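You operate a simulated robot arm through the tools that you are given. There is no shell and no other tool. Be economical: measure what you need, move in short steps, check, and stop when the job is done.

You are at the controls of a simulated robot arm. One attempt, no reset.

JOB
Inflate the orange buoy into the green, then vent it flat.
Fine: never past the green; buoy air valve closed, vent knob back down. Where these are worked on the way, their far stop is far enough and under half their travel is too little: buoy air valve.

The check looks at the end state, three seconds after you hand in, the way a careful person would. Anything else that was tipped, shoved, dropped, spilled or broken makes it a failure.

ROBOT AND FRAMES
A 7-joint arm with a two-finger parallel gripper, fixed in place. Base frame: the origin is at the foot of the arm, x ahead of it, y to its left, z up. Readings come in mm, degrees, newtons and seconds.
Its first joint turns from -166.0 to 166.0 degrees. Payload 1.57 kg.
The TCP is the grasp point between the finger pads, 30 mm short of the fingertips. In the tool frame z runs along the fingers and y along their closing line. The gripper opens to 110 mm. The fingers are 24 mm wide and 12 mm thick; the gripper's body (48 by 112 mm) begins 78 mm behind the TCP.
Orientation is that of the tool frame in the base frame, as a unit quaternion [w, x, y, z]. With the fingers straight down and closing along the base's y, the tool's x points along the base's -x, its y along +y and its z along -z.

CONTROLS
- The arm moves only by the tool servo_tool. Its argument "targets" is a list of rows, each an object of numbers (a shift or turn left out is 0, a gripper value left out holds the last): "tx", "ty", "tz": the shift along the base's x, y, z in units of 40 mm (1.0 is 40 mm); "wx", "wy", "wz": the turn, a rotation vector about the base's x, y, z in units of 8 degrees (1.0 is 8 degrees). In form: [{"tx": .., "ty": .., "tz": .., "wx": .., "wy": .., "wz": ..}, ...]. A call has 1 to 10 rows; each row shifts and turns the commanded pose from where the row before left it. "jaw" is the finger opening in mm, from 0 to 110, set as the call begins (left out, the last holds). A call with a number of a shift or a turn outside -1 to 1 is refused whole. Rows are played at 5 a second. More than 50 mm and 8.6 degrees between two rows, or a gripper value outside its range, and nothing of the call is played. Where a pose cannot be reached the arm comes as near as it can. A force on the tool above 90 N (or 10 N above the force at the start of the call, whichever is more), or a blocked arm, ends the call early, and 0.2 s more pass. Each finger travels about 108 mm/s and halts on what it meets, pressing with about 20 N; the grip force reading is that of the motor and also rises with nothing between the fingers. The clock runs only during rows and for 0.2 s after the last one: add rows that do not move to give the fingers time. The reply holds the time, the measured pose of the TCP, the force on the tool along the base axes, the opening and the grip force, in the units named above and with some noise, with the torque about the TCP (base axes, N m) and any sound that the robot's microphone picked up.
- Cameras (640 x 400 px; columns grow to the right, rows downward): "scene" is fixed at [49.8, 501.2, 1612.9]; the picture's right is [0.03, -1.00, 0.00], its down [-0.76, -0.02, -0.65] and it looks along [0.65, 0.02, -0.76] (base axes); focal length 330 px, centre (320, 200). "wrist" rides on the gripper at [70, 16, -141] in the tool frame; the picture's right is [-0.23, 0.97, 0.00], its down [-0.86, -0.20, -0.48] and it looks along [-0.47, -0.11, 0.88] (tool axes); focal length 222 px, centre (320, 200). There is no depth. A picture from a camera that has moved, and an enlarged one, comes with that camera's place and axes in the base frame and with its lens.
- get_image(camera): a new picture of that camera. The clock stands still meanwhile.
- slide_trunk(by): slides the trunk up (or, below 0, down) by that many mm; the arm rides with it, the base frame stays. It gives what a move gives, with no picture.
- zoom(camera, box): a new picture of the part [left, top, right, bottom] of that camera's present view, enlarged. The clock stands still meanwhile.
- hand_in(): hands the job in; it is judged then, once.

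Work in short steps. Places have to be worked out from the pictures, the camera data and where the tool is seen: move nearer, look again, correct. Check each grasp and each placing, and mend what went wrong. You have 120 turns and 68 pictures in all, those below and enlarged ones among them. Open the gripper and draw the arm clear of the work before you hand the job in, unless the task says otherwise; then end with one line.

The tools are called after "Emit:" as name(argument=value, ...) on one line, values as JSON. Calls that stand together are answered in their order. servo_tool: Moves the arm, as the interface text tells. Its arguments: {"type":"object","properties":{"targets":{"type":"array"},"jaw":{"type":"number"}},"required":["targets"]} The other tools are called the same way: slide_trunk (by) slides the trunk up or down; get_image (camera) takes a picture; zoom (camera, box) takes an enlarged picture of a part of a camera's view; hand_in () hands the job in.

At the start:

```text
time_s: 0.0
tool_pos: [392.7, 424.4, 1205.0]
orientation: [0.0, 0.0, 1.0, 0.0]
ft_force: [0.4, -0.6, -0.1]
wrist_torque: [0.05, 0.02, -0.01]
grip_width: 110.1
grasp_force: 0.1
trunk travel left (down, up): [-425.0, 185.0]
```

scene: 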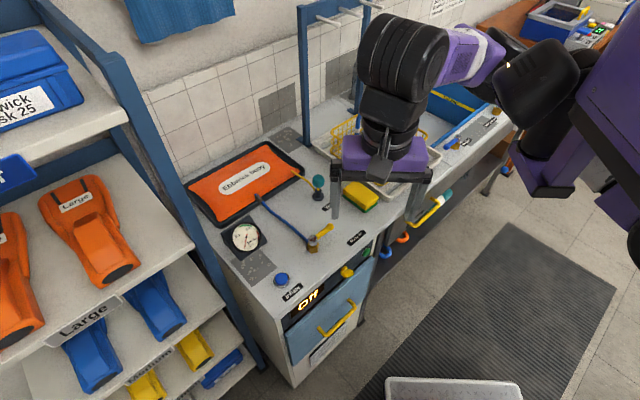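
wrist: 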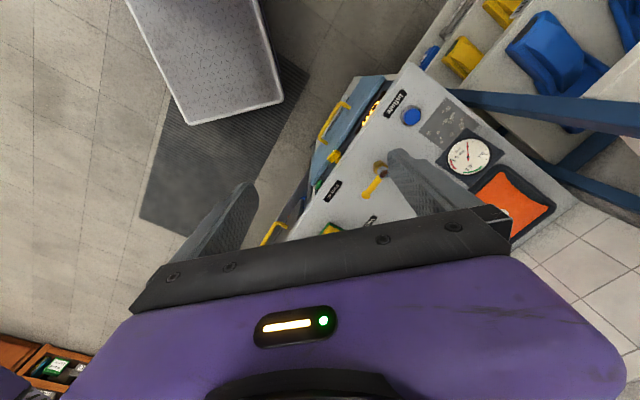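

I'll look closely at the workbench with the buoy, gauge, valve and knobs.

Emit:
zoom(camera="scene", box=[180, 130, 400, 268])

Emit:
zoom(camera="scene", box=[220, 210, 400, 322])

Emit:
zoom(camera="wrist", box=[300, 70, 560, 232])

```text
2.90 times, centred on (290, 199) of scene
camera zoom: at [49.8, 501.2, 1612.9], right [0.03, -1.0, 0.0], down [-0.76, -0.02, -0.65], along [0.65, 0.02, -0.76], focal length 956 px, centre (407, 203)
```

zoom: 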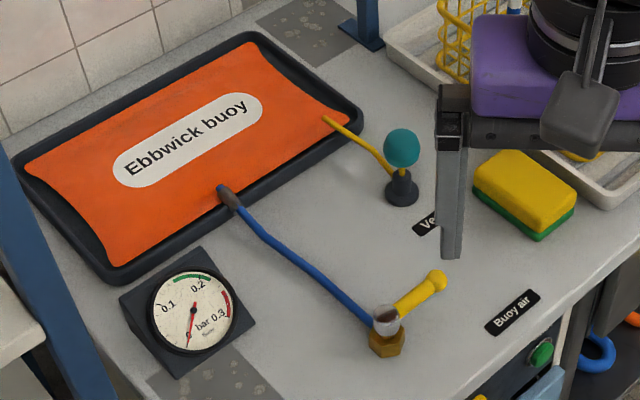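

```text
3.56 times, centred on (310, 266) of scene
camera zoom: at [49.8, 501.2, 1612.9], right [0.03, -1.0, 0.0], down [-0.76, -0.02, -0.65], along [0.65, 0.02, -0.76], focal length 1172 px, centre (356, -35)
```

zoom: 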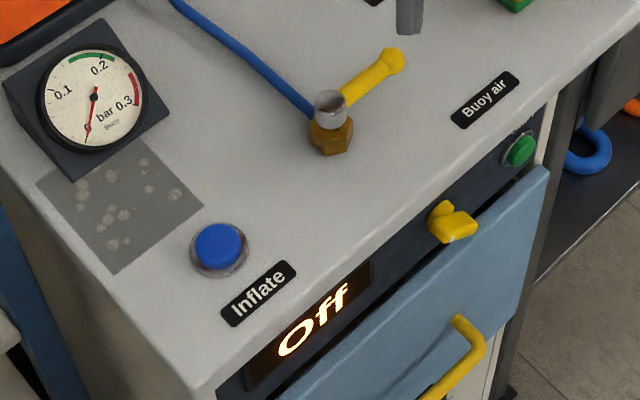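

```text
2.46 times, centred on (430, 151) of wrist
camera zoom: at [322.2, 440.9, 1347.0], right [0.23, 0.97, 0.0], down [0.86, -0.2, 0.48], along [0.47, -0.11, -0.88], focal length 547 px, centre (49, 321)
```

zoom: 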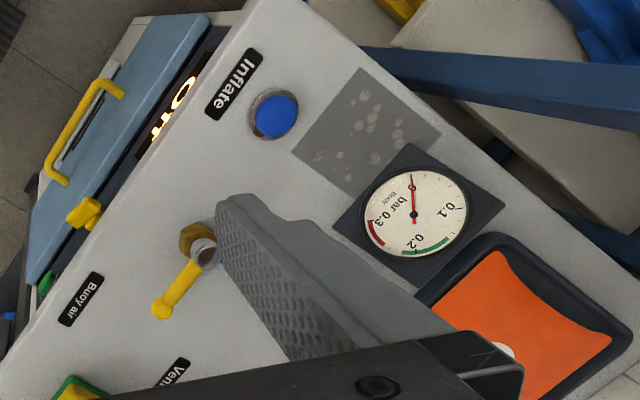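

Triangulating the two views, I get the blue Inflate button at about (435, 610, 854), the valve hub at about (527, 535, 860) with its lever pointing to (598, 490), the vent knob at about (730, 528, 890) and the gauge at about (548, 720). I'm moving nearer and yawing by -45° to line up with the bench, then I'll look again.

Emit:
servo_tool(targets=[{"tx": 0.447, "ty": 0.483, "tz": -0.52, "wz": -0.9375}, {"tx": 0.447, "ty": 0.483, "tz": -0.52, "wz": -0.9375}, {"tx": 0.447, "ty": 0.483, "tz": -0.52, "wz": -0.9375}, {"tx": 0.447, "ty": 0.483, "tz": -0.52, "wz": -0.9375}, {"tx": 0.447, "ty": 0.483, "tz": -0.52, "wz": -0.9375}, {"tx": 0.447, "ty": 0.483, "tz": -0.52, "wz": -0.9375}, {}, {}], jaw=0)

Emit:
get_image(camera="wrist")

```text
time_s: 1.8
tool_pos: [499.3, 539.2, 1079.3]
orientation: [0.0, 0.383, 0.924, 0.0]
ft_force: [-0.4, -0.7, -0.6]
wrist_torque: [-0.02, 0.0, -0.01]
grip_width: 0.0
grasp_force: 20.0
trunk travel left (down, up): [-425.0, 185.0]
```

```text
62 pictures are left
camera wrist: at [461.0, 600.3, 1221.6], right [0.85, 0.53, 0.0], down [0.46, -0.75, 0.48], along [0.25, -0.41, -0.88], focal length 222 px, centre (320, 200)
```

wrist: 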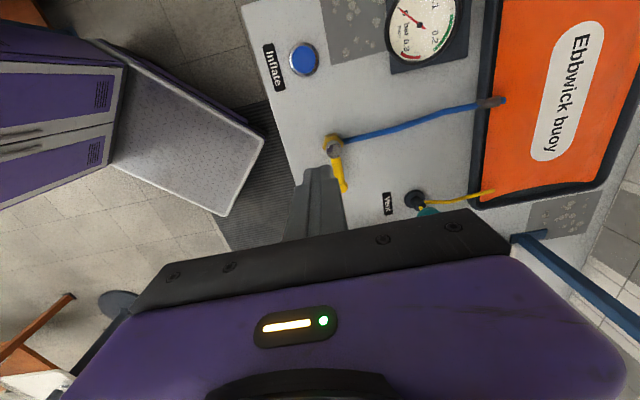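

Zooming on the valve, lever and gauge.

Emit:
zoom(camera="wrist", box=[240, 100, 460, 238])

Emit:
zoom(camera="scene", box=[260, 215, 400, 305])

```text
2.90 times, centred on (350, 169) of wrist
camera zoom: at [461.0, 600.3, 1221.6], right [0.85, 0.53, 0.0], down [0.46, -0.75, 0.48], along [0.25, -0.41, -0.88], focal length 644 px, centre (233, 290)
```

zoom: 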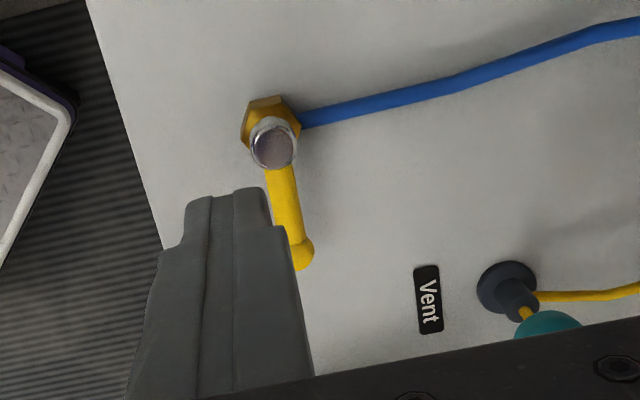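

```text
4.44 times, centred on (330, 260) of scene
camera zoom: at [49.8, 501.2, 1612.9], right [0.03, -1.0, 0.0], down [-0.76, -0.02, -0.65], along [0.65, 0.02, -0.76], focal length 1466 px, centre (276, -67)
```

zoom: 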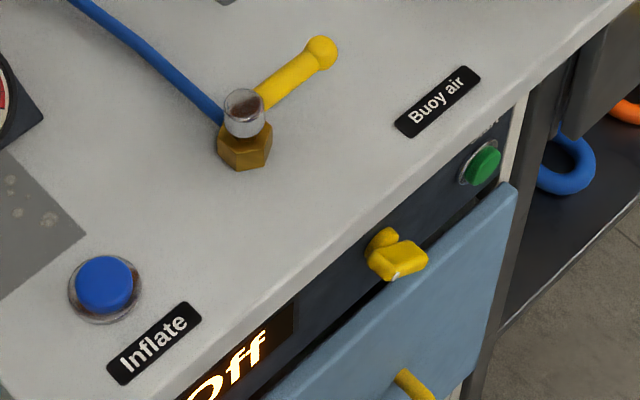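

I get the lever tip at about (576, 488, 886) and the hub cap top at (527, 533, 898), so the lever lies parallel to the bench edge. I'll straddle it with the fingers at about 50 mm radius, hovering first.

Emit:
servo_tool(targets=[{"tx": 0.4, "ty": -0.25, "tz": -0.5}, {"tx": 0.4, "ty": -0.25, "tz": -0.5}, {"tx": 0.4, "ty": -0.25, "tz": -0.5}, {"tx": 0.4, "ty": -0.25, "tz": -0.5}, {}], jaw=44)

Emit:
get_image(camera="wrist")

Emit:
get_image(camera="scene")

```text
time_s: 3.0
tool_pos: [564.9, 500.6, 999.7]
orientation: [0.0, 0.382, 0.924, 0.0]
ft_force: [-0.2, 0.3, -0.2]
wrist_torque: [0.05, 0.01, -0.02]
grip_width: 44.1
grasp_force: 0.1
trunk travel left (down, up): [-425.0, 185.0]
```

```text
59 pictures are left
camera wrist: at [525.4, 561.1, 1142.3], right [0.85, 0.53, 0.0], down [0.46, -0.75, 0.48], along [0.25, -0.41, -0.88], focal length 222 px, centre (320, 200)
```

wrist: 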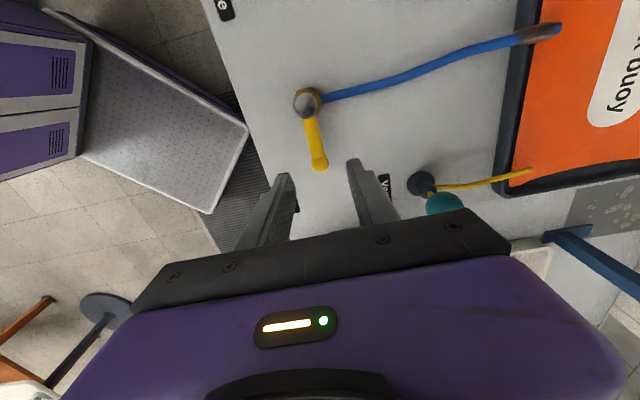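

```text
58 pictures are left
```

scene: 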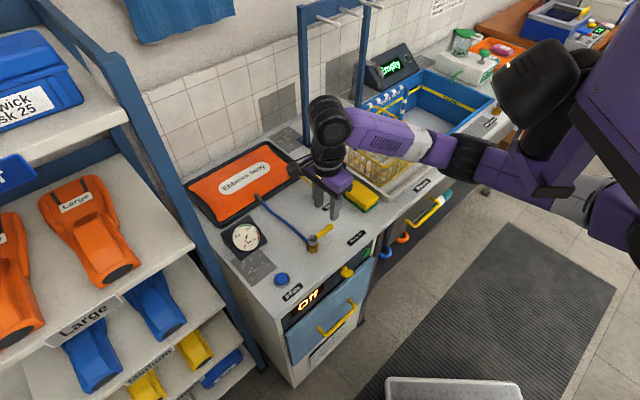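

The lever tip at about (571, 486) is confirmed, so I'm descending to straddle it with the TCP at z ≈ 905.

Emit:
servo_tool(targets=[{"tx": -0.05, "ty": -0.05, "tz": -0.8}, {"tz": -0.8}, {"tz": -0.5}, {"tz": -0.25}, {}])

Emit:
get_image(camera="wrist")

Emit:
zoom(camera="scene", box=[220, 170, 380, 270])

```text
time_s: 4.2
tool_pos: [561.2, 499.0, 905.6]
orientation: [0.001, 0.383, 0.924, 0.0]
ft_force: [-0.7, 0.4, -0.1]
wrist_torque: [-0.02, -0.03, -0.01]
grip_width: 44.4
grasp_force: 0.0
trunk travel left (down, up): [-425.0, 185.0]
```

```text
57 pictures are left
camera wrist: at [523.1, 559.8, 1047.7], right [0.85, 0.53, 0.0], down [0.46, -0.75, 0.48], along [0.25, -0.41, -0.88], focal length 222 px, centre (320, 200)
```

wrist: 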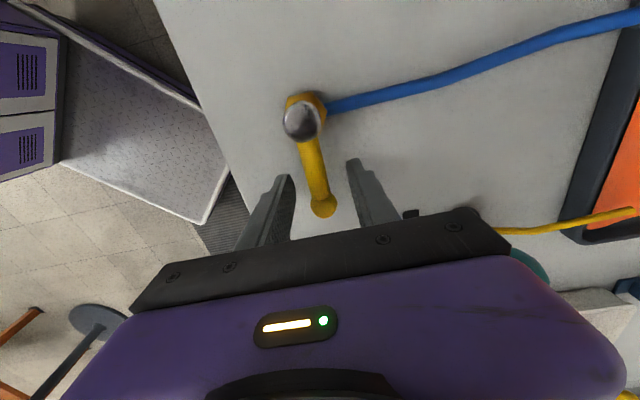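

```text
4.00 times, centred on (300, 220) of scene
camera zoom: at [49.8, 501.2, 1612.9], right [0.03, -1.0, 0.0], down [-0.76, -0.02, -0.65], along [0.65, 0.02, -0.76], focal length 1319 px, centre (400, 120)
```

zoom: 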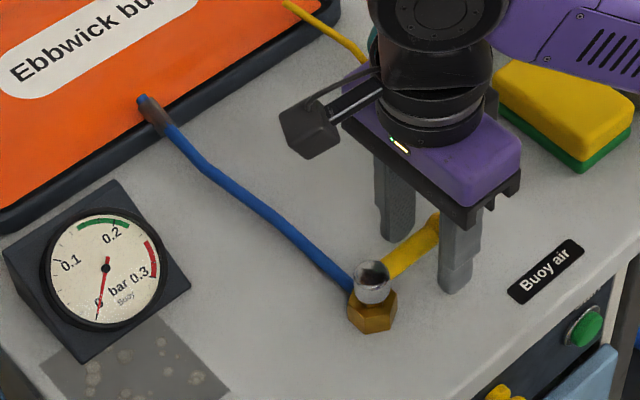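

The fingers straddle the lever cleanly. I'll test the hose-ward direction (counter-clockwise) along an arc about the hub and watch the force.

Emit:
servo_tool(targets=[{"tx": 0.08, "ty": 0.104, "wz": 0.75}, {"tx": 0.08, "ty": 0.104, "wz": 0.75}, {"tx": 0.0575, "ty": 0.114, "wz": 0.75}, {"tx": 0.0575, "ty": 0.114, "wz": 0.75}, {}])

Emit:
get_image(camera="wrist")

```text
time_s: 5.4
tool_pos: [570.5, 516.2, 905.9]
orientation: [-0.001, 0.182, 0.983, -0.002]
ft_force: [-16.0, -16.9, -2.7]
wrist_torque: [-0.04, 0.07, -0.46]
grip_width: 62.5
grasp_force: 9.7
trunk travel left (down, up): [-425.0, 185.0]
```

```text
55 pictures are left
camera wrist: at [511.5, 555.6, 1047.4], right [0.56, 0.83, 0.0], down [0.73, -0.49, 0.48], along [0.4, -0.27, -0.88], focal length 222 px, centre (320, 200)
```

wrist: 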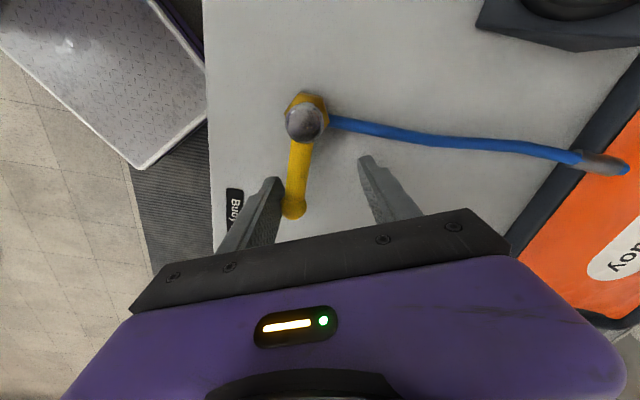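

The lever did not move: the force was 23 N and the finger was pushed open, so that direction is the closed stop. I'm reversing and trying clockwise, towards the front.

Emit:
servo_tool(targets=[{"tx": -0.0575, "ty": -0.114, "wz": -0.75}, {"tx": -0.0575, "ty": -0.114, "wz": -0.75}, {"tx": -0.08, "ty": -0.104, "wz": -0.75}, {"tx": -0.08, "ty": -0.104, "wz": -0.75}, {"tx": -0.1, "ty": -0.076, "wz": -0.75}, {"tx": -0.1, "ty": -0.076, "wz": -0.75}, {"tx": -0.114, "ty": -0.0575, "wz": -0.75}, {"tx": -0.114, "ty": -0.0575, "wz": -0.75}, {}], jaw=40)

Emit:
get_image(camera="wrist")

```text
time_s: 7.4
tool_pos: [544.6, 487.5, 907.0]
orientation: [0.001, 0.567, 0.824, 0.0]
ft_force: [-0.7, -0.6, -0.2]
wrist_torque: [-0.01, 0.01, 0.01]
grip_width: 40.4
grasp_force: 0.5
trunk travel left (down, up): [-425.0, 185.0]
```

```text
54 pictures are left
camera wrist: at [534.6, 558.6, 1048.0], right [0.99, 0.14, 0.0], down [0.12, -0.87, 0.48], along [0.06, -0.47, -0.88], focal length 222 px, centre (320, 200)
```

wrist: 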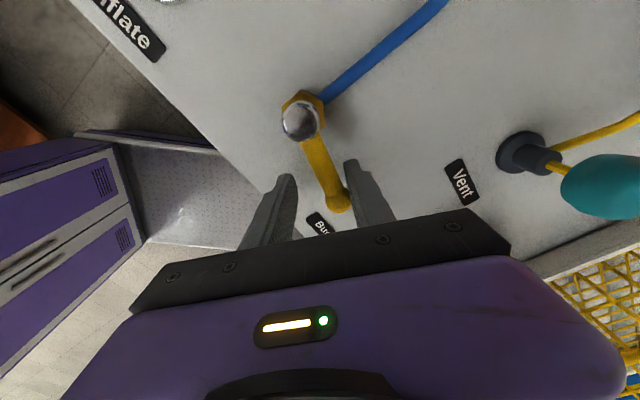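

The lever is now moving (at about -57°) with hardly any resistance. I'm continuing the clockwise arc.

Emit:
servo_tool(targets=[{"tx": -0.124, "ty": -0.034, "wz": -0.75}, {"tx": -0.124, "ty": -0.034, "wz": -0.75}, {"tx": -0.129, "ty": -0.006, "wz": -0.75}, {"tx": -0.129, "ty": -0.006, "wz": -0.75}, {"tx": -0.126, "ty": 0.02, "wz": -0.75}, {"tx": -0.126, "ty": 0.02, "wz": -0.75}, {"tx": -0.119, "ty": 0.045, "wz": -0.75}, {"tx": -0.119, "ty": 0.045, "wz": -0.75}, {}])

Emit:
get_image(camera="wrist")

```text
time_s: 8.1
tool_pos: [564.8, 502.0, 890.6]
orientation: [0.001, 0.66, 0.751, -0.001]
ft_force: [-17.2, -30.4, 39.7]
wrist_torque: [-0.24, -0.06, 0.36]
grip_width: 49.2
grasp_force: 4.9
out of reach, approached as far as the arm can: row 1, 2, 3
trunk travel left (down, up): [-425.0, 185.0]
stopped in row 3: the force on the tool passed its limit at 122 N (the readings are from after the stop); the commanded pose is now the measured one
```

```text
53 pictures are left
camera wrist: at [570.9, 572.9, 1031.7], right [0.99, -0.1, 0.0], down [-0.09, -0.87, 0.48], along [-0.05, -0.48, -0.88], focal length 222 px, centre (320, 200)
```

wrist: 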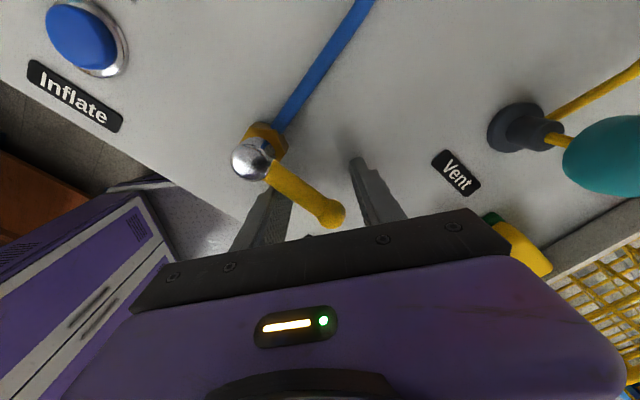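

The arm hit a joint limit in yaw, was thrown off the path and now presses near the hub. I'm lifting straight up to relieve it, then unwinding the yaw.

Emit:
servo_tool(targets=[{"tz": 0.25}, {"tz": 0.5}, {"tz": 0.75}, {"tz": 0.75}, {}])

Emit:
get_image(camera="wrist")

Emit:
zoom(camera="scene", box=[220, 170, 380, 270])

```text
time_s: 8.8
tool_pos: [565.3, 502.9, 891.2]
orientation: [0.006, 0.654, 0.757, -0.018]
ft_force: [-17.8, -29.8, 29.6]
wrist_torque: [0.05, -0.73, 0.01]
grip_width: 50.4
grasp_force: 5.8
out of reach, approached as far as the arm can: row 1, 2, 3
trunk travel left (down, up): [-425.0, 185.0]
stopped in row 3: the force on the tool passed its limit at 103 N (the readings are from after the stop); the commanded pose is now the measured one
```

```text
52 pictures are left
camera wrist: at [572.3, 578.5, 1030.0], right [1.0, -0.08, -0.01], down [-0.07, -0.86, 0.51], along [-0.05, -0.51, -0.86], focal length 222 px, centre (320, 200)
```

wrist: 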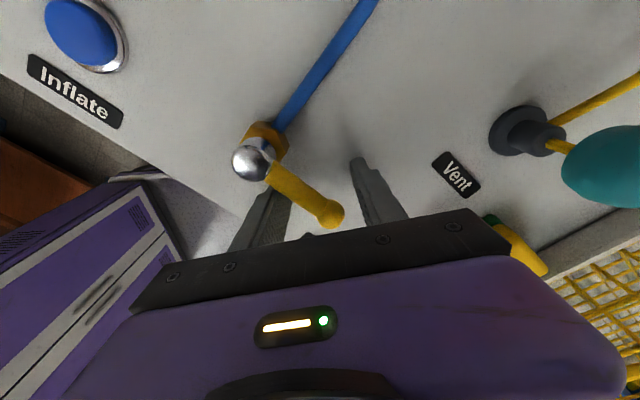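

```text
4.00 times, centred on (300, 220) of scene
camera zoom: at [49.8, 501.2, 1612.9], right [0.03, -1.0, 0.0], down [-0.76, -0.02, -0.65], along [0.65, 0.02, -0.76], focal length 1319 px, centre (400, 120)
```

zoom: 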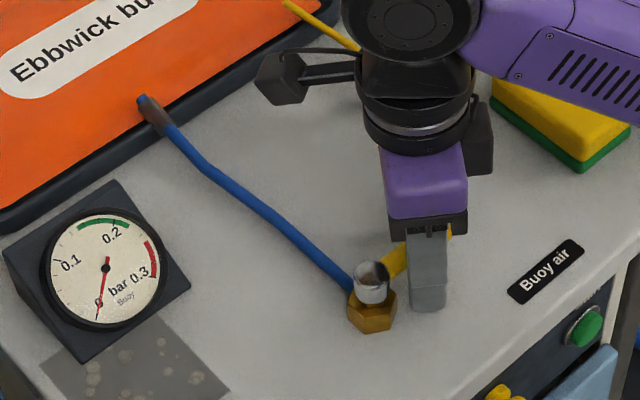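

The front finger is pressing the lever to its closed stop. I'm unwinding the yaw with a small shift towards the front to relieve it.

Emit:
servo_tool(targets=[{"tx": -0.1, "ty": -0.15, "wz": 0.5}, {"tx": -0.1, "ty": -0.15, "wz": 0.5}])

```text
time_s: 9.4
tool_pos: [559.3, 494.5, 889.9]
orientation: [0.005, 0.602, 0.799, -0.012]
ft_force: [13.6, 15.8, 22.6]
wrist_torque: [0.92, -1.02, 0.13]
grip_width: 55.3
grasp_force: 8.2
trunk travel left (down, up): [-425.0, 185.0]
```

The pose is reachable again, so I'm lifting now while unwinding a little more yaw.

Emit:
servo_tool(targets=[{"tz": 0.3, "wz": 0.5}, {"tz": 0.5, "wz": 0.5}, {"tz": 0.8, "wz": 0.5}, {"tz": 0.8}, {}])

Emit:
get_image(camera="wrist")

```text
time_s: 10.6
tool_pos: [558.1, 492.8, 984.9]
orientation: [0.008, 0.514, 0.857, -0.016]
ft_force: [-0.7, 0.0, -0.9]
wrist_torque: [-0.02, 0.02, 0.02]
grip_width: 39.9
grasp_force: 0.1
trunk travel left (down, up): [-425.0, 185.0]
```

```text
50 pictures are left
camera wrist: at [539.4, 566.2, 1124.4], right [0.97, 0.26, -0.01], down [0.23, -0.83, 0.51], along [0.12, -0.49, -0.86], focal length 222 px, centre (320, 200)
```

wrist: 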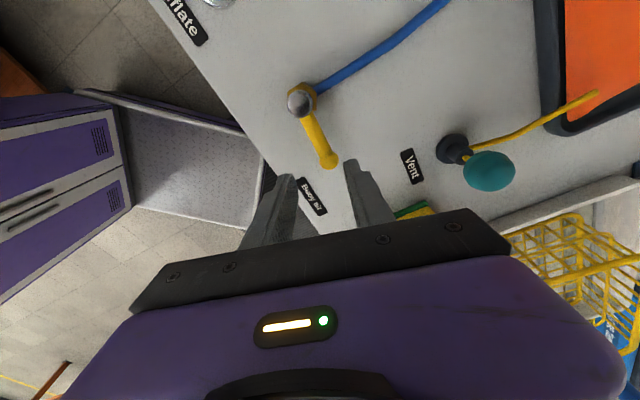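

The tool is free and the lever is back at closed. Now I'll close the fingers and use them as a peg at safe yaw 0, pushing the lever from its hose side. First I'm re-levelling and moving beside it.

Emit:
servo_tool(targets=[{"wx": 0.255, "wz": 0.861}, {"tx": 0.145, "ty": 0.155, "wz": 0.861}, {"tx": 0.145, "ty": 0.155, "wz": 0.861}, {"tx": 0.145, "ty": 0.155, "wz": 0.861}, {"tx": 0.145, "ty": 0.155, "wz": 0.861}, {"tx": 0.145, "ty": 0.155, "wz": 0.861}, {"wz": 0.861}, {"wz": 0.861}, {"wz": 0.861}, {}], jaw=0)

Emit:
get_image(camera="wrist")

```text
time_s: 12.8
tool_pos: [586.8, 524.5, 986.0]
orientation: [-0.001, -0.002, 1.0, 0.001]
ft_force: [-0.9, -0.2, -0.6]
wrist_torque: [0.03, -0.02, -0.02]
grip_width: 0.0
grasp_force: 19.6
trunk travel left (down, up): [-425.0, 185.0]
```

```text
49 pictures are left
camera wrist: at [516.9, 539.5, 1126.6], right [0.22, 0.97, 0.0], down [0.86, -0.2, 0.48], along [0.47, -0.11, -0.88], focal length 222 px, centre (320, 200)
```

wrist: 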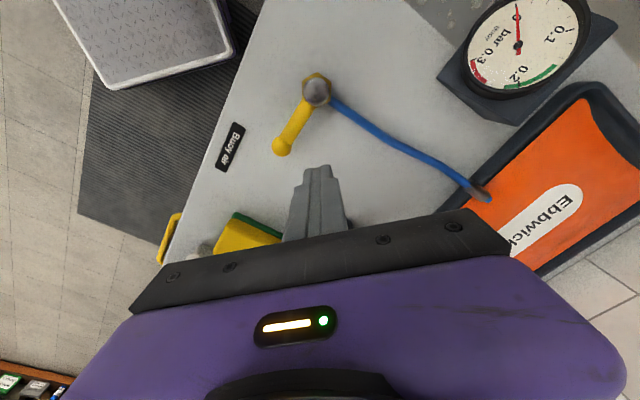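

The peg sits beside the lever on the hose side. I'm descending and starting to push clockwise.

Emit:
servo_tool(targets=[{"tz": -0.8}, {"tz": -0.8}, {"tz": -0.42}, {}, {"tx": -0.158, "ty": -0.19}, {"tx": -0.08, "ty": -0.1675}, {"tx": -0.08, "ty": -0.1675}, {"tx": -0.121, "ty": -0.1425}, {"tx": -0.121, "ty": -0.1425}, {}])

Emit:
get_image(camera="wrist")

```text
time_s: 15.0
tool_pos: [564.1, 491.3, 904.2]
orientation: [0.0, -0.001, 1.0, 0.0]
ft_force: [0.0, 0.4, 0.7]
wrist_torque: [0.0, 0.03, 0.01]
grip_width: 0.1
grasp_force: 20.1
trunk travel left (down, up): [-425.0, 185.0]
```

```text
48 pictures are left
camera wrist: at [494.5, 506.6, 1045.8], right [0.23, 0.97, 0.0], down [0.86, -0.2, 0.48], along [0.47, -0.11, -0.88], focal length 222 px, centre (320, 200)
```

wrist: 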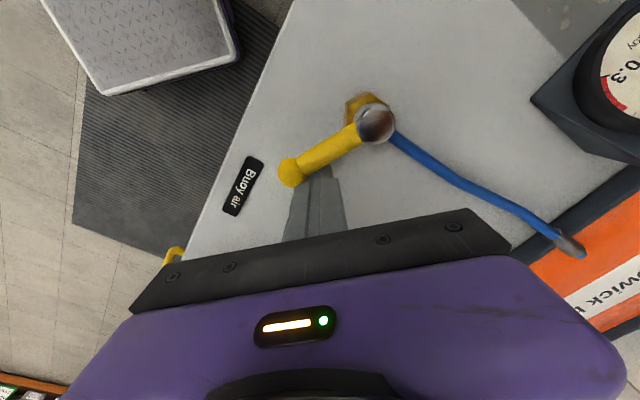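

The lever is swinging easily, so I'm continuing the arc.

Emit:
servo_tool(targets=[{"tx": -0.1525, "ty": -0.105}, {"tx": -0.1525, "ty": -0.105}, {"tx": -0.175, "ty": -0.0625}, {"tx": -0.175, "ty": -0.0625}, {"tx": -0.186, "ty": -0.014}, {"tx": -0.186, "ty": -0.014}, {"tx": -0.1825, "ty": 0.034}, {"tx": -0.1825, "ty": 0.034}, {}])

Emit:
get_image(camera="wrist")

Emit:
zoom(camera="scene", box=[220, 170, 380, 270])

```text
time_s: 17.0
tool_pos: [513.4, 477.7, 903.8]
orientation: [0.002, 0.003, 1.0, -0.001]
ft_force: [33.5, -8.7, -2.3]
wrist_torque: [-0.05, -0.16, -0.23]
grip_width: 0.0
grasp_force: 20.4
trunk travel left (down, up): [-425.0, 185.0]
```

```text
47 pictures are left
camera wrist: at [443.5, 494.6, 1045.3], right [0.23, 0.97, 0.0], down [0.85, -0.2, 0.48], along [0.47, -0.11, -0.88], focal length 222 px, centre (320, 200)
```

wrist: 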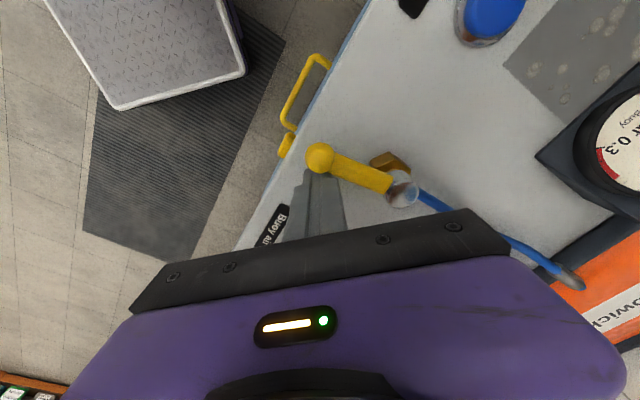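

```text
4.00 times, centred on (300, 220) of scene
camera zoom: at [49.8, 501.2, 1612.9], right [0.03, -1.0, 0.0], down [-0.76, -0.02, -0.65], along [0.65, 0.02, -0.76], focal length 1319 px, centre (400, 120)
```

zoom: 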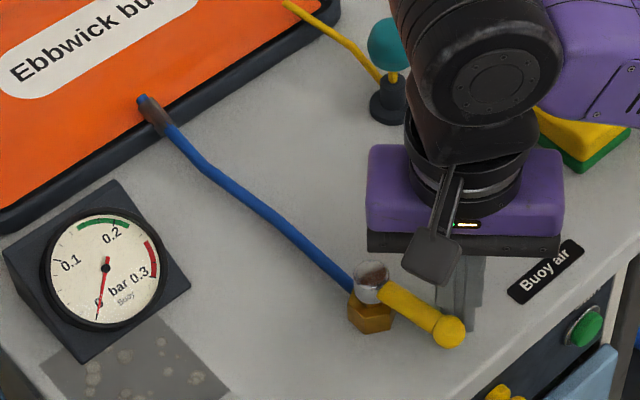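

The force of 34 N with the lever pointing straight forward means it is fully open at its far stop. I'm backing off, rising, and heading above the Inflate button with yaw -45° so that the wrist camera can see the gauge.

Emit:
servo_tool(targets=[{"tx": 0.25, "ty": -0.05}, {"tz": 0.9}, {"tz": 0.9}, {}])

Emit:
servo_tool(targets=[{"tx": -0.33, "ty": 0.47, "wz": -0.8}, {"tx": -0.33, "ty": 0.47, "wz": -0.8}, {"tx": -0.33, "ty": 0.47, "wz": -0.8}, {"tx": -0.33, "ty": 0.47, "wz": -0.8}, {"tx": -0.33, "ty": 0.47, "wz": -0.8}, {"tx": -0.33, "ty": 0.47, "wz": -0.8}, {"tx": -0.33, "ty": 0.47, "wz": -0.8}, {}])

Emit:
get_image(camera="wrist")

Emit:
get_image(camera="scene")

```text
time_s: 18.0
tool_pos: [520.1, 476.4, 976.3]
orientation: [0.0, -0.002, 1.0, 0.0]
ft_force: [0.1, 0.4, -0.1]
wrist_torque: [-0.01, 0.0, 0.04]
grip_width: 0.1
grasp_force: 20.4
trunk travel left (down, up): [-425.0, 185.0]
```

```text
time_s: 19.8
tool_pos: [426.9, 609.3, 975.6]
orientation: [0.0, 0.381, 0.925, 0.0]
ft_force: [0.5, 0.2, 0.2]
wrist_torque: [0.04, -0.02, -0.01]
grip_width: 0.0
grasp_force: 19.9
trunk travel left (down, up): [-425.0, 185.0]
```

```text
45 pictures are left
camera wrist: at [388.9, 669.3, 1118.0], right [0.85, 0.53, 0.0], down [0.47, -0.74, 0.48], along [0.25, -0.41, -0.88], focal length 222 px, centre (320, 200)
```

wrist: 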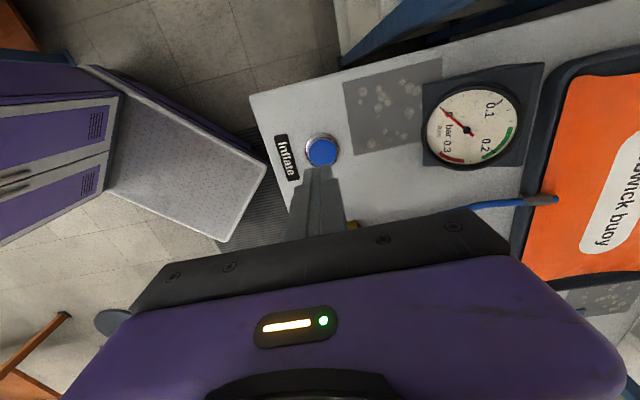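

```text
44 pictures are left
```

scene: 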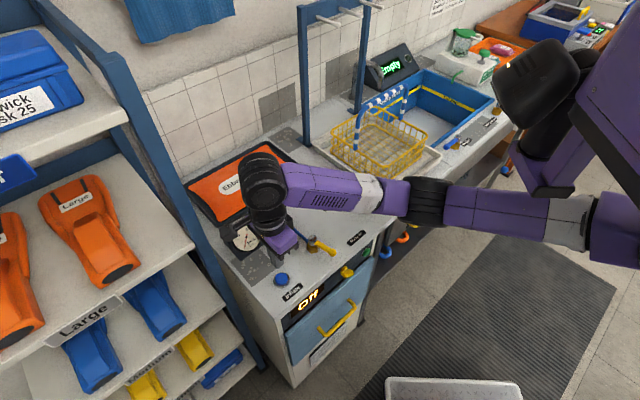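

The wrist view shows both the gauge and the button; the button comes out at about (430, 607). I'm descending to just above it.

Emit:
servo_tool(targets=[{"tx": 0.08, "ty": -0.05, "tz": -0.75}, {"tz": -0.7}, {"tz": -0.3}, {}])

Emit:
get_image(camera="wrist")

Emit:
zoom(camera="scene", box=[220, 215, 350, 305])

```text
time_s: 20.8
tool_pos: [430.5, 605.2, 906.9]
orientation: [0.0, 0.38, 0.925, 0.0]
ft_force: [-0.5, 0.8, -0.2]
wrist_torque: [-0.01, -0.01, 0.02]
grip_width: 0.0
grasp_force: 19.8
trunk travel left (down, up): [-425.0, 185.0]
```

```text
43 pictures are left
camera wrist: at [392.3, 666.6, 1047.6], right [0.85, 0.53, 0.0], down [0.47, -0.74, 0.48], along [0.25, -0.41, -0.88], focal length 222 px, centre (320, 200)
```

wrist: 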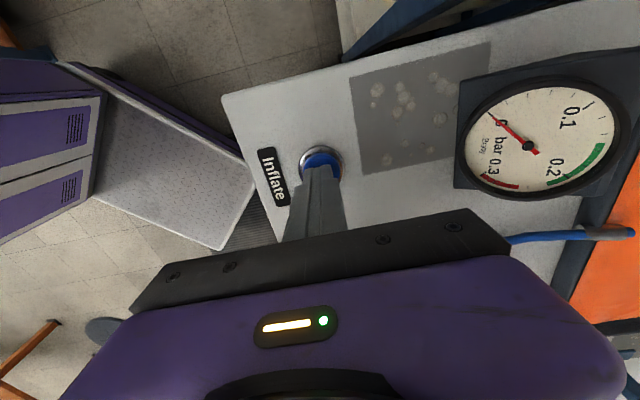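

```text
4.44 times, centred on (285, 260) of scene
camera zoom: at [49.8, 501.2, 1612.9], right [0.03, -1.0, 0.0], down [-0.76, -0.02, -0.65], along [0.65, 0.02, -0.76], focal length 1466 px, centre (476, -67)
```

zoom: 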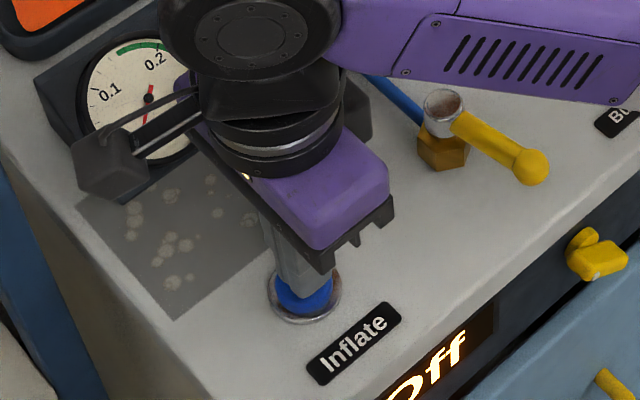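

The tip is over the button. I'm lowering gently in small steps to find contact.

Emit:
servo_tool(targets=[{"ty": 0.075, "tz": -0.1}, {"tz": -0.1}])

Emit:
servo_tool(targets=[{"tz": -0.06}])

Emit:
servo_tool(targets=[{"tz": -0.06}])

Emit:
zoom(camera="wrist", box=[220, 40, 640, 270])

```text
time_s: 21.4
tool_pos: [429.7, 610.2, 897.8]
orientation: [0.0, 0.38, 0.925, 0.001]
ft_force: [-0.7, 0.6, 3.2]
wrist_torque: [0.05, 0.0, -0.01]
grip_width: 0.0
grasp_force: 19.8
trunk travel left (down, up): [-425.0, 185.0]
heard: click
```

```text
time_s: 21.8
tool_pos: [430.2, 610.4, 895.6]
orientation: [-0.001, 0.381, 0.925, 0.0]
ft_force: [-0.5, 0.0, 7.2]
wrist_torque: [0.02, -0.01, -0.03]
grip_width: 0.1
grasp_force: 19.9
trunk travel left (down, up): [-425.0, 185.0]
```

```text
time_s: 22.2
tool_pos: [431.6, 609.7, 893.6]
orientation: [0.001, 0.381, 0.925, 0.001]
ft_force: [1.3, -2.3, 15.6]
wrist_torque: [-0.08, -0.07, 0.06]
grip_width: 0.0
grasp_force: 19.6
trunk travel left (down, up): [-425.0, 185.0]
```

```text
1.52 times, centred on (430, 155) of wrist
camera zoom: at [391.6, 670.0, 1036.3], right [0.85, 0.53, 0.0], down [0.47, -0.74, 0.48], along [0.25, -0.4, -0.88], focal length 338 px, centre (152, 269)
```

zoom: 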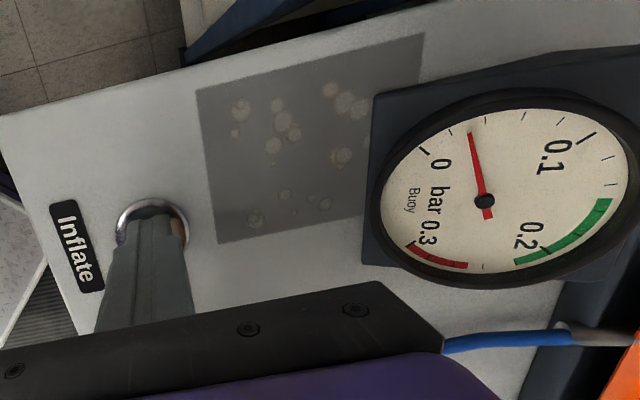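

Pressing works: a click, and the gauge is at about 0.035. I'm holding in short spells and reading the gauge.

Emit:
servo_tool(targets=[{}, {}, {}])

Emit:
zoom(camera="wrist", box=[430, 60, 640, 250])

```text
time_s: 23.0
tool_pos: [429.7, 609.0, 894.3]
orientation: [0.0, 0.38, 0.925, 0.001]
ft_force: [3.4, 0.7, 17.9]
wrist_torque: [0.01, -0.15, -0.01]
grip_width: 0.0
grasp_force: 20.5
trunk travel left (down, up): [-425.0, 185.0]
```

```text
2.11 times, centred on (535, 155) of wrist
camera zoom: at [391.6, 670.0, 1035.6], right [0.85, 0.53, 0.0], down [0.47, -0.74, 0.48], along [0.25, -0.4, -0.88], focal length 468 px, centre (-133, 295)
```

zoom: 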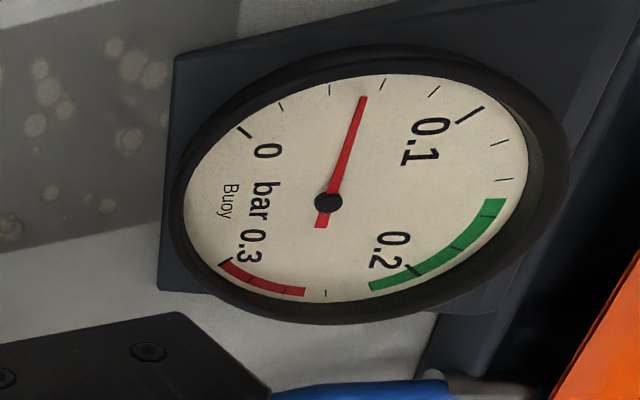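

The gauge reads about 0.053, rising at about 0.03 per second; green runs from about 0.15 to 0.22. I'm holding 2 s more.

Emit:
servo_tool(targets=[{}, {}, {}, {}, {}, {}, {}, {}, {}])

Emit:
zoom(camera="wrist", box=[430, 60, 640, 250])

```text
time_s: 25.0
tool_pos: [429.3, 609.7, 894.0]
orientation: [0.0, 0.381, 0.925, -0.001]
ft_force: [6.5, 2.9, 19.3]
wrist_torque: [0.1, -0.19, 0.01]
grip_width: 0.0
grasp_force: 20.1
trunk travel left (down, up): [-425.0, 185.0]
```

```text
2.11 times, centred on (535, 155) of wrist
camera zoom: at [391.5, 670.0, 1035.4], right [0.85, 0.53, 0.0], down [0.47, -0.74, 0.48], along [0.25, -0.4, -0.88], focal length 468 px, centre (-133, 295)
```

zoom: 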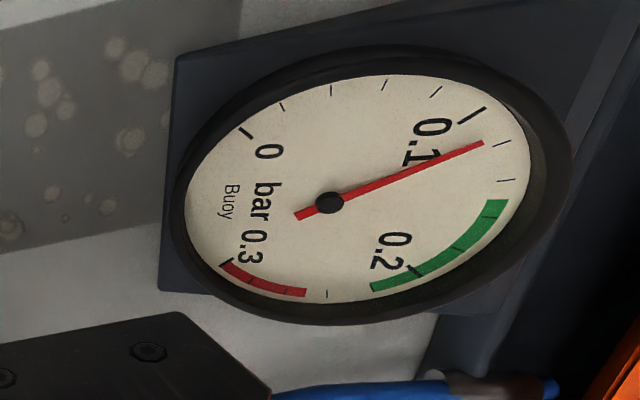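

The gauge is at about 0.117 (0.032 per second). I'm holding 1.4 s more, then reading again.

Emit:
servo_tool(targets=[{}, {}, {}, {}, {}, {}])

Emit:
zoom(camera="wrist", box=[430, 60, 640, 250])

```text
time_s: 26.4
tool_pos: [429.5, 608.9, 893.3]
orientation: [0.001, 0.381, 0.925, 0.001]
ft_force: [5.8, 2.7, 20.1]
wrist_torque: [0.1, -0.14, 0.02]
grip_width: 0.1
grasp_force: 19.9
trunk travel left (down, up): [-425.0, 185.0]
```

```text
2.11 times, centred on (535, 155) of wrist
camera zoom: at [391.4, 669.9, 1035.3], right [0.85, 0.53, 0.0], down [0.47, -0.74, 0.48], along [0.25, -0.4, -0.88], focal length 468 px, centre (-133, 295)
```

zoom: 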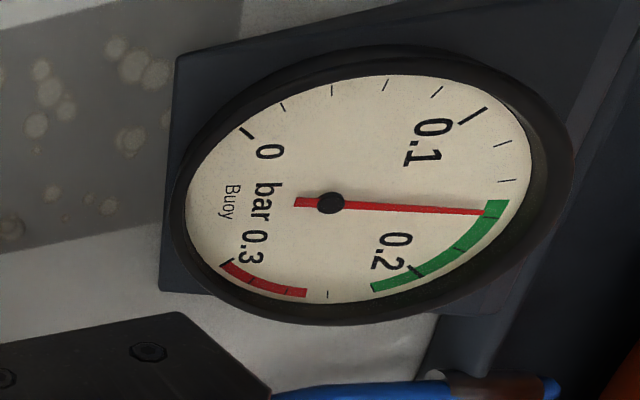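

The needle has just entered the green (about 0.16). I'm releasing now; the lift itself adds a little.

Emit:
servo_tool(targets=[{"tz": 0.2}, {"tz": 0.4}])

Emit:
zoom(camera="wrist", box=[220, 40, 640, 250])

```text
time_s: 27.0
tool_pos: [429.4, 608.6, 915.5]
orientation: [0.0, 0.38, 0.925, -0.002]
ft_force: [0.5, -0.7, -1.1]
wrist_torque: [-0.02, 0.01, 0.01]
grip_width: 0.0
grasp_force: 19.2
trunk travel left (down, up): [-425.0, 185.0]
```

```text
1.52 times, centred on (430, 145) of wrist
camera zoom: at [390.8, 669.7, 1057.4], right [0.85, 0.53, 0.0], down [0.47, -0.74, 0.48], along [0.25, -0.41, -0.88], focal length 338 px, centre (152, 284)
```

zoom: 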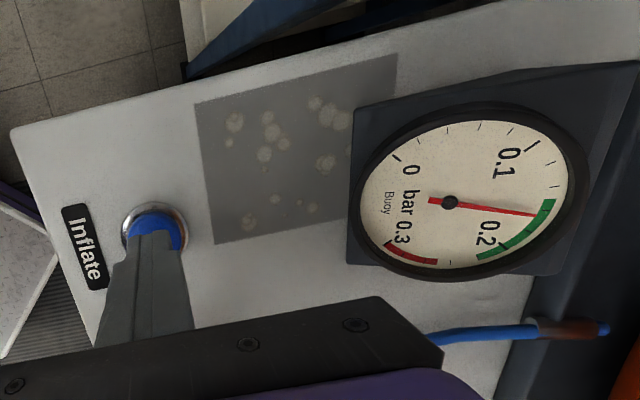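

The needle stays in the green at about 0.165. Next I close the valve: rise and move to the other side of the lever at yaw 0.

Emit:
servo_tool(targets=[{"tz": 0.85}, {"tz": 0.85, "wz": 0.7}, {"tx": 0.142, "ty": -0.342, "wz": 0.82}, {"tx": 0.142, "ty": -0.342, "wz": 0.82}, {"tx": 0.142, "ty": -0.342, "wz": 0.82}, {"tx": 0.142, "ty": -0.342, "wz": 0.82}, {"tx": 0.142, "ty": -0.342, "wz": 0.82}, {"tx": 0.142, "ty": -0.342, "wz": 0.82}, {}])

Emit:
get_image(camera="wrist")

Emit:
zoom(camera="scene", box=[220, 205, 380, 305])

```text
time_s: 29.0
tool_pos: [463.6, 528.4, 986.8]
orientation: [0.0, -0.004, 1.0, 0.0]
ft_force: [-0.9, -0.2, -0.1]
wrist_torque: [0.0, 0.0, 0.0]
grip_width: 0.1
grasp_force: 20.1
trunk travel left (down, up): [-425.0, 185.0]
```

```text
36 pictures are left
camera wrist: at [393.8, 543.2, 1127.4], right [0.22, 0.98, 0.0], down [0.86, -0.19, 0.48], along [0.47, -0.11, -0.88], focal length 222 px, centre (320, 200)
```

wrist: 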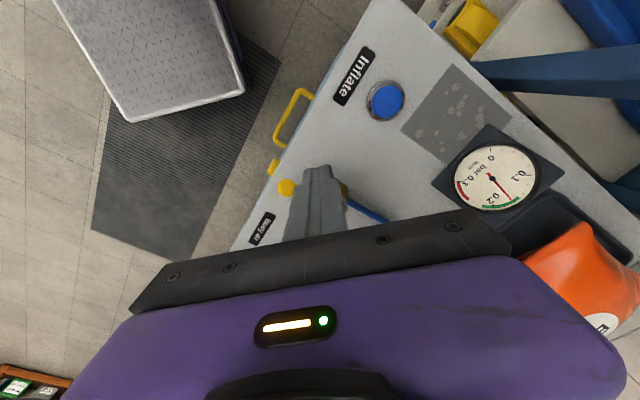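

```text
4.00 times, centred on (300, 255) of scene
camera zoom: at [49.8, 501.2, 1612.9], right [0.03, -1.0, 0.0], down [-0.76, -0.02, -0.65], along [0.65, 0.02, -0.76], focal length 1319 px, centre (400, -20)
```

zoom: 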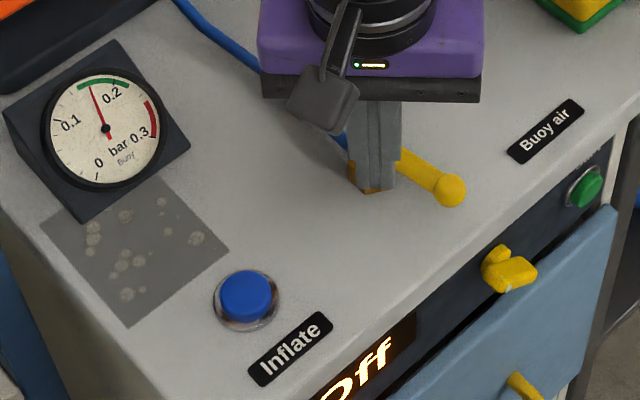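

The gauge is steady in the green and the lever tip is at about (496, 480), an angle of about -120°. I'm descending on its Inflate-button side and pushing counter-clockwise to close.

Emit:
servo_tool(targets=[{"tz": -0.8}, {"tz": -0.8}, {"tz": -0.42}, {}, {"tx": 0.19, "ty": -0.3125}, {"tx": 0.19, "ty": -0.3125}, {"tx": 0.121, "ty": -0.1425}, {"tx": 0.121, "ty": -0.1425}, {}])

Emit:
servo_tool(targets=[{"tx": 0.1525, "ty": -0.105}, {"tx": 0.1525, "ty": -0.105}, {"tx": 0.175, "ty": -0.0625}, {"tx": 0.175, "ty": -0.0625}, {"tx": 0.186, "ty": -0.014}, {"tx": 0.186, "ty": -0.014}, {"tx": 0.1825, "ty": 0.034}, {"tx": 0.1825, "ty": 0.034}, {"tx": 0.06, "ty": 0.05}, {}])

Emit:
get_image(camera="wrist")

Emit:
zoom(camera="scene", box=[220, 170, 380, 270])

```text
time_s: 31.0
tool_pos: [488.3, 491.4, 906.0]
orientation: [0.001, -0.003, 1.0, 0.0]
ft_force: [-0.4, 0.6, -0.1]
wrist_torque: [0.0, 0.02, -0.01]
grip_width: 0.0
grasp_force: 20.3
trunk travel left (down, up): [-425.0, 185.0]
```

```text
time_s: 33.2
tool_pos: [547.5, 480.9, 905.5]
orientation: [-0.001, -0.002, 1.0, -0.001]
ft_force: [-5.8, -8.1, 2.9]
wrist_torque: [0.0, 0.02, -0.01]
grip_width: 0.1
grasp_force: 19.7
trunk travel left (down, up): [-425.0, 185.0]
```

```text
34 pictures are left
camera wrist: at [476.7, 497.0, 1046.5], right [0.22, 0.97, 0.0], down [0.86, -0.19, 0.48], along [0.47, -0.11, -0.88], focal length 222 px, centre (320, 200)
```

wrist: 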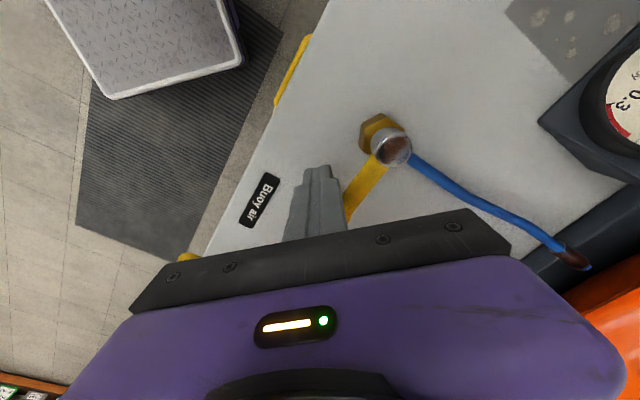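

```text
4.00 times, centred on (300, 220) of scene
camera zoom: at [49.8, 501.2, 1612.9], right [0.03, -1.0, 0.0], down [-0.76, -0.02, -0.65], along [0.65, 0.02, -0.76], focal length 1319 px, centre (400, 120)
```

zoom: 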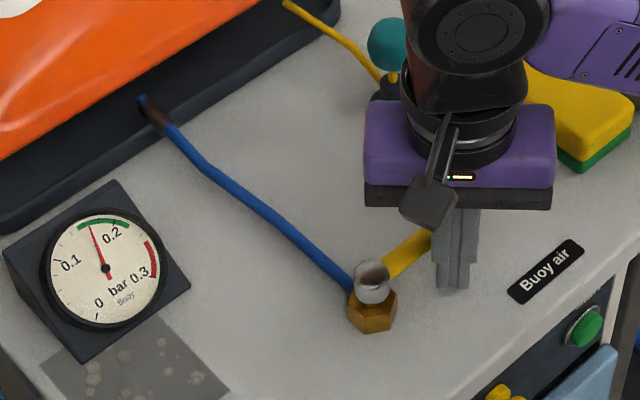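

The lever is back at its closed stop, with the reaction force rising. I'm nudging it a touch, backing off, rising and moving towards the vent knob.

Emit:
servo_tool(targets=[{"tx": 0.05, "ty": 0.05}, {}, {"tx": -0.2, "ty": -0.2}, {"tz": 0.9}, {"tz": 0.9}, {"tz": 0.6}, {}])

Emit:
servo_tool(targets=[{"tx": 0.6, "ty": 0.25}, {"tx": 0.6, "ty": 0.25}, {"tx": 0.6, "ty": 0.25}, {"tx": 0.6, "ty": 0.25}, {"tx": 0.6, "ty": 0.25}, {"tx": 0.5, "ty": 0.05}, {}], jaw=80)

Emit:
get_image(camera="wrist")

Emit:
zoom(camera="scene", box=[220, 150, 380, 250])

```text
time_s: 34.8
tool_pos: [540.4, 475.2, 1001.6]
orientation: [0.0, -0.001, 1.0, 0.0]
ft_force: [-0.1, -0.1, -1.2]
wrist_torque: [-0.02, 0.03, -0.02]
grip_width: 0.0
grasp_force: 19.6
trunk travel left (down, up): [-425.0, 185.0]
```

```text
time_s: 36.4
tool_pos: [680.8, 527.6, 1000.1]
orientation: [0.0, -0.003, 1.0, 0.0]
ft_force: [0.4, 0.2, -0.3]
wrist_torque: [-0.01, -0.02, 0.03]
grip_width: 80.1
grasp_force: 0.0
trunk travel left (down, up): [-425.0, 185.0]
```

```text
32 pictures are left
camera wrist: at [611.2, 543.3, 1141.9], right [0.22, 0.97, 0.0], down [0.86, -0.2, 0.48], along [0.47, -0.11, -0.88], focal length 222 px, centre (320, 200)
```

wrist: 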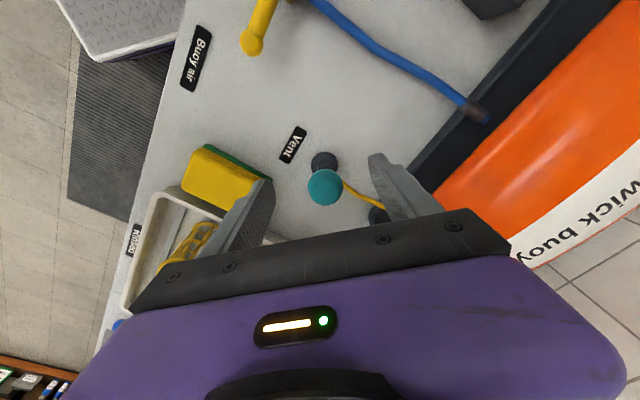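

```text
4.00 times, centred on (300, 200) of scene
camera zoom: at [49.8, 501.2, 1612.9], right [0.03, -1.0, 0.0], down [-0.76, -0.02, -0.65], along [0.65, 0.02, -0.76], focal length 1319 px, centre (400, 200)
```

zoom: 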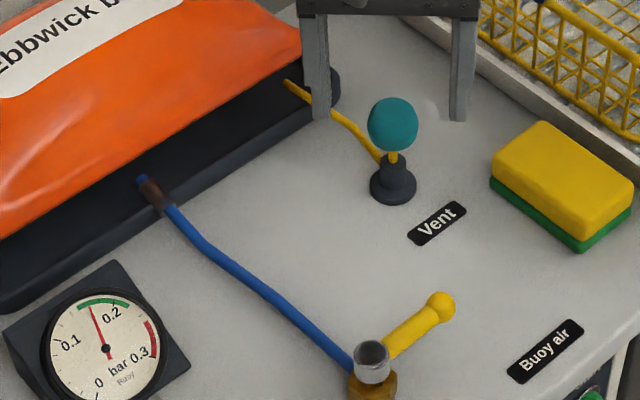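

Triangulation puts the vent knob centre at about (713, 526, 922), about 36 mm across. I'm centring over it and lowering with open jaws.

Emit:
servo_tool(targets=[{"tx": 0.8, "ty": -0.04}, {"tz": -0.6}, {"tz": -0.6}, {"tz": -0.55}, {}])

Emit:
get_image(camera="wrist")

Emit:
zoom(camera="scene", box=[260, 130, 380, 205])

```text
time_s: 37.6
tool_pos: [714.0, 526.3, 930.1]
orientation: [0.0, -0.003, 1.0, 0.0]
ft_force: [-0.4, -0.9, -0.2]
wrist_torque: [0.02, 0.03, -0.04]
grip_width: 79.9
grasp_force: 0.1
trunk travel left (down, up): [-425.0, 185.0]
```

```text
30 pictures are left
camera wrist: at [643.3, 541.3, 1072.2], right [0.22, 0.97, 0.0], down [0.86, -0.2, 0.48], along [0.47, -0.11, -0.88], focal length 222 px, centre (320, 200)
```

wrist: 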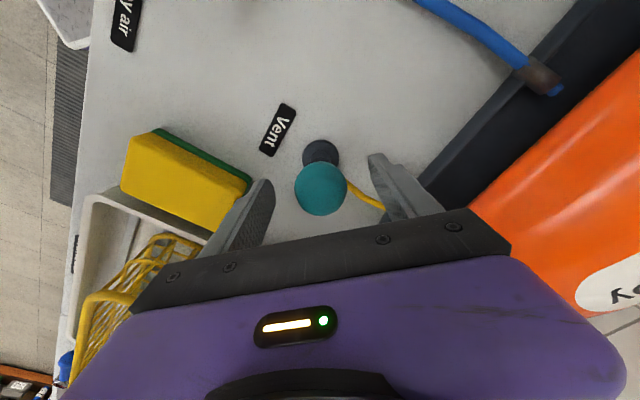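

```text
5.33 times, centred on (320, 168) of scene
camera zoom: at [49.8, 501.2, 1612.9], right [0.03, -1.0, 0.0], down [-0.76, -0.02, -0.65], along [0.65, 0.02, -0.76], focal length 1759 px, centre (320, 373)
```

zoom: 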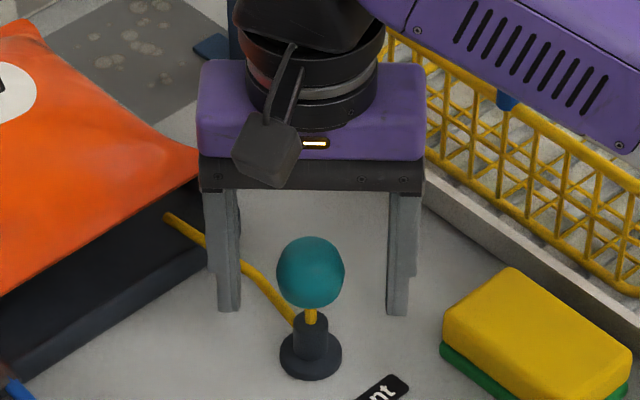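

The knob is centred between the fingers. I'm closing on it.

Emit:
servo_tool(targets=[{}, {}, {}, {}], jaw=0)

Emit:
zoom(camera="scene", box=[260, 130, 380, 205])

```text
time_s: 38.6
tool_pos: [713.0, 526.6, 930.2]
orientation: [0.0, -0.002, 1.0, 0.001]
ft_force: [4.7, 15.3, -0.8]
wrist_torque: [0.07, -0.13, -0.03]
grip_width: 35.9
grasp_force: 43.2
trunk travel left (down, up): [-425.0, 185.0]
```

```text
5.33 times, centred on (320, 168) of scene
camera zoom: at [49.8, 501.2, 1612.9], right [0.03, -1.0, 0.0], down [-0.76, -0.02, -0.65], along [0.65, 0.02, -0.76], focal length 1759 px, centre (320, 373)
```

zoom: 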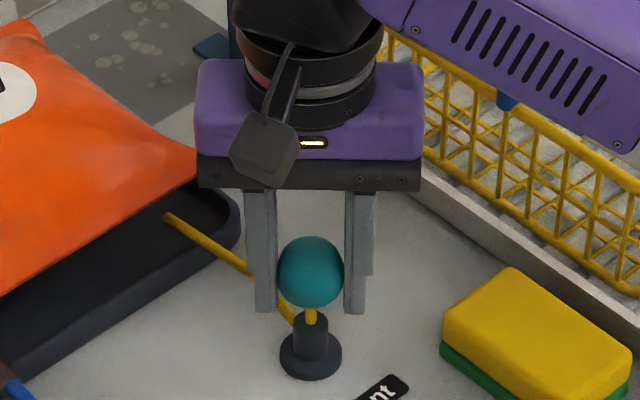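

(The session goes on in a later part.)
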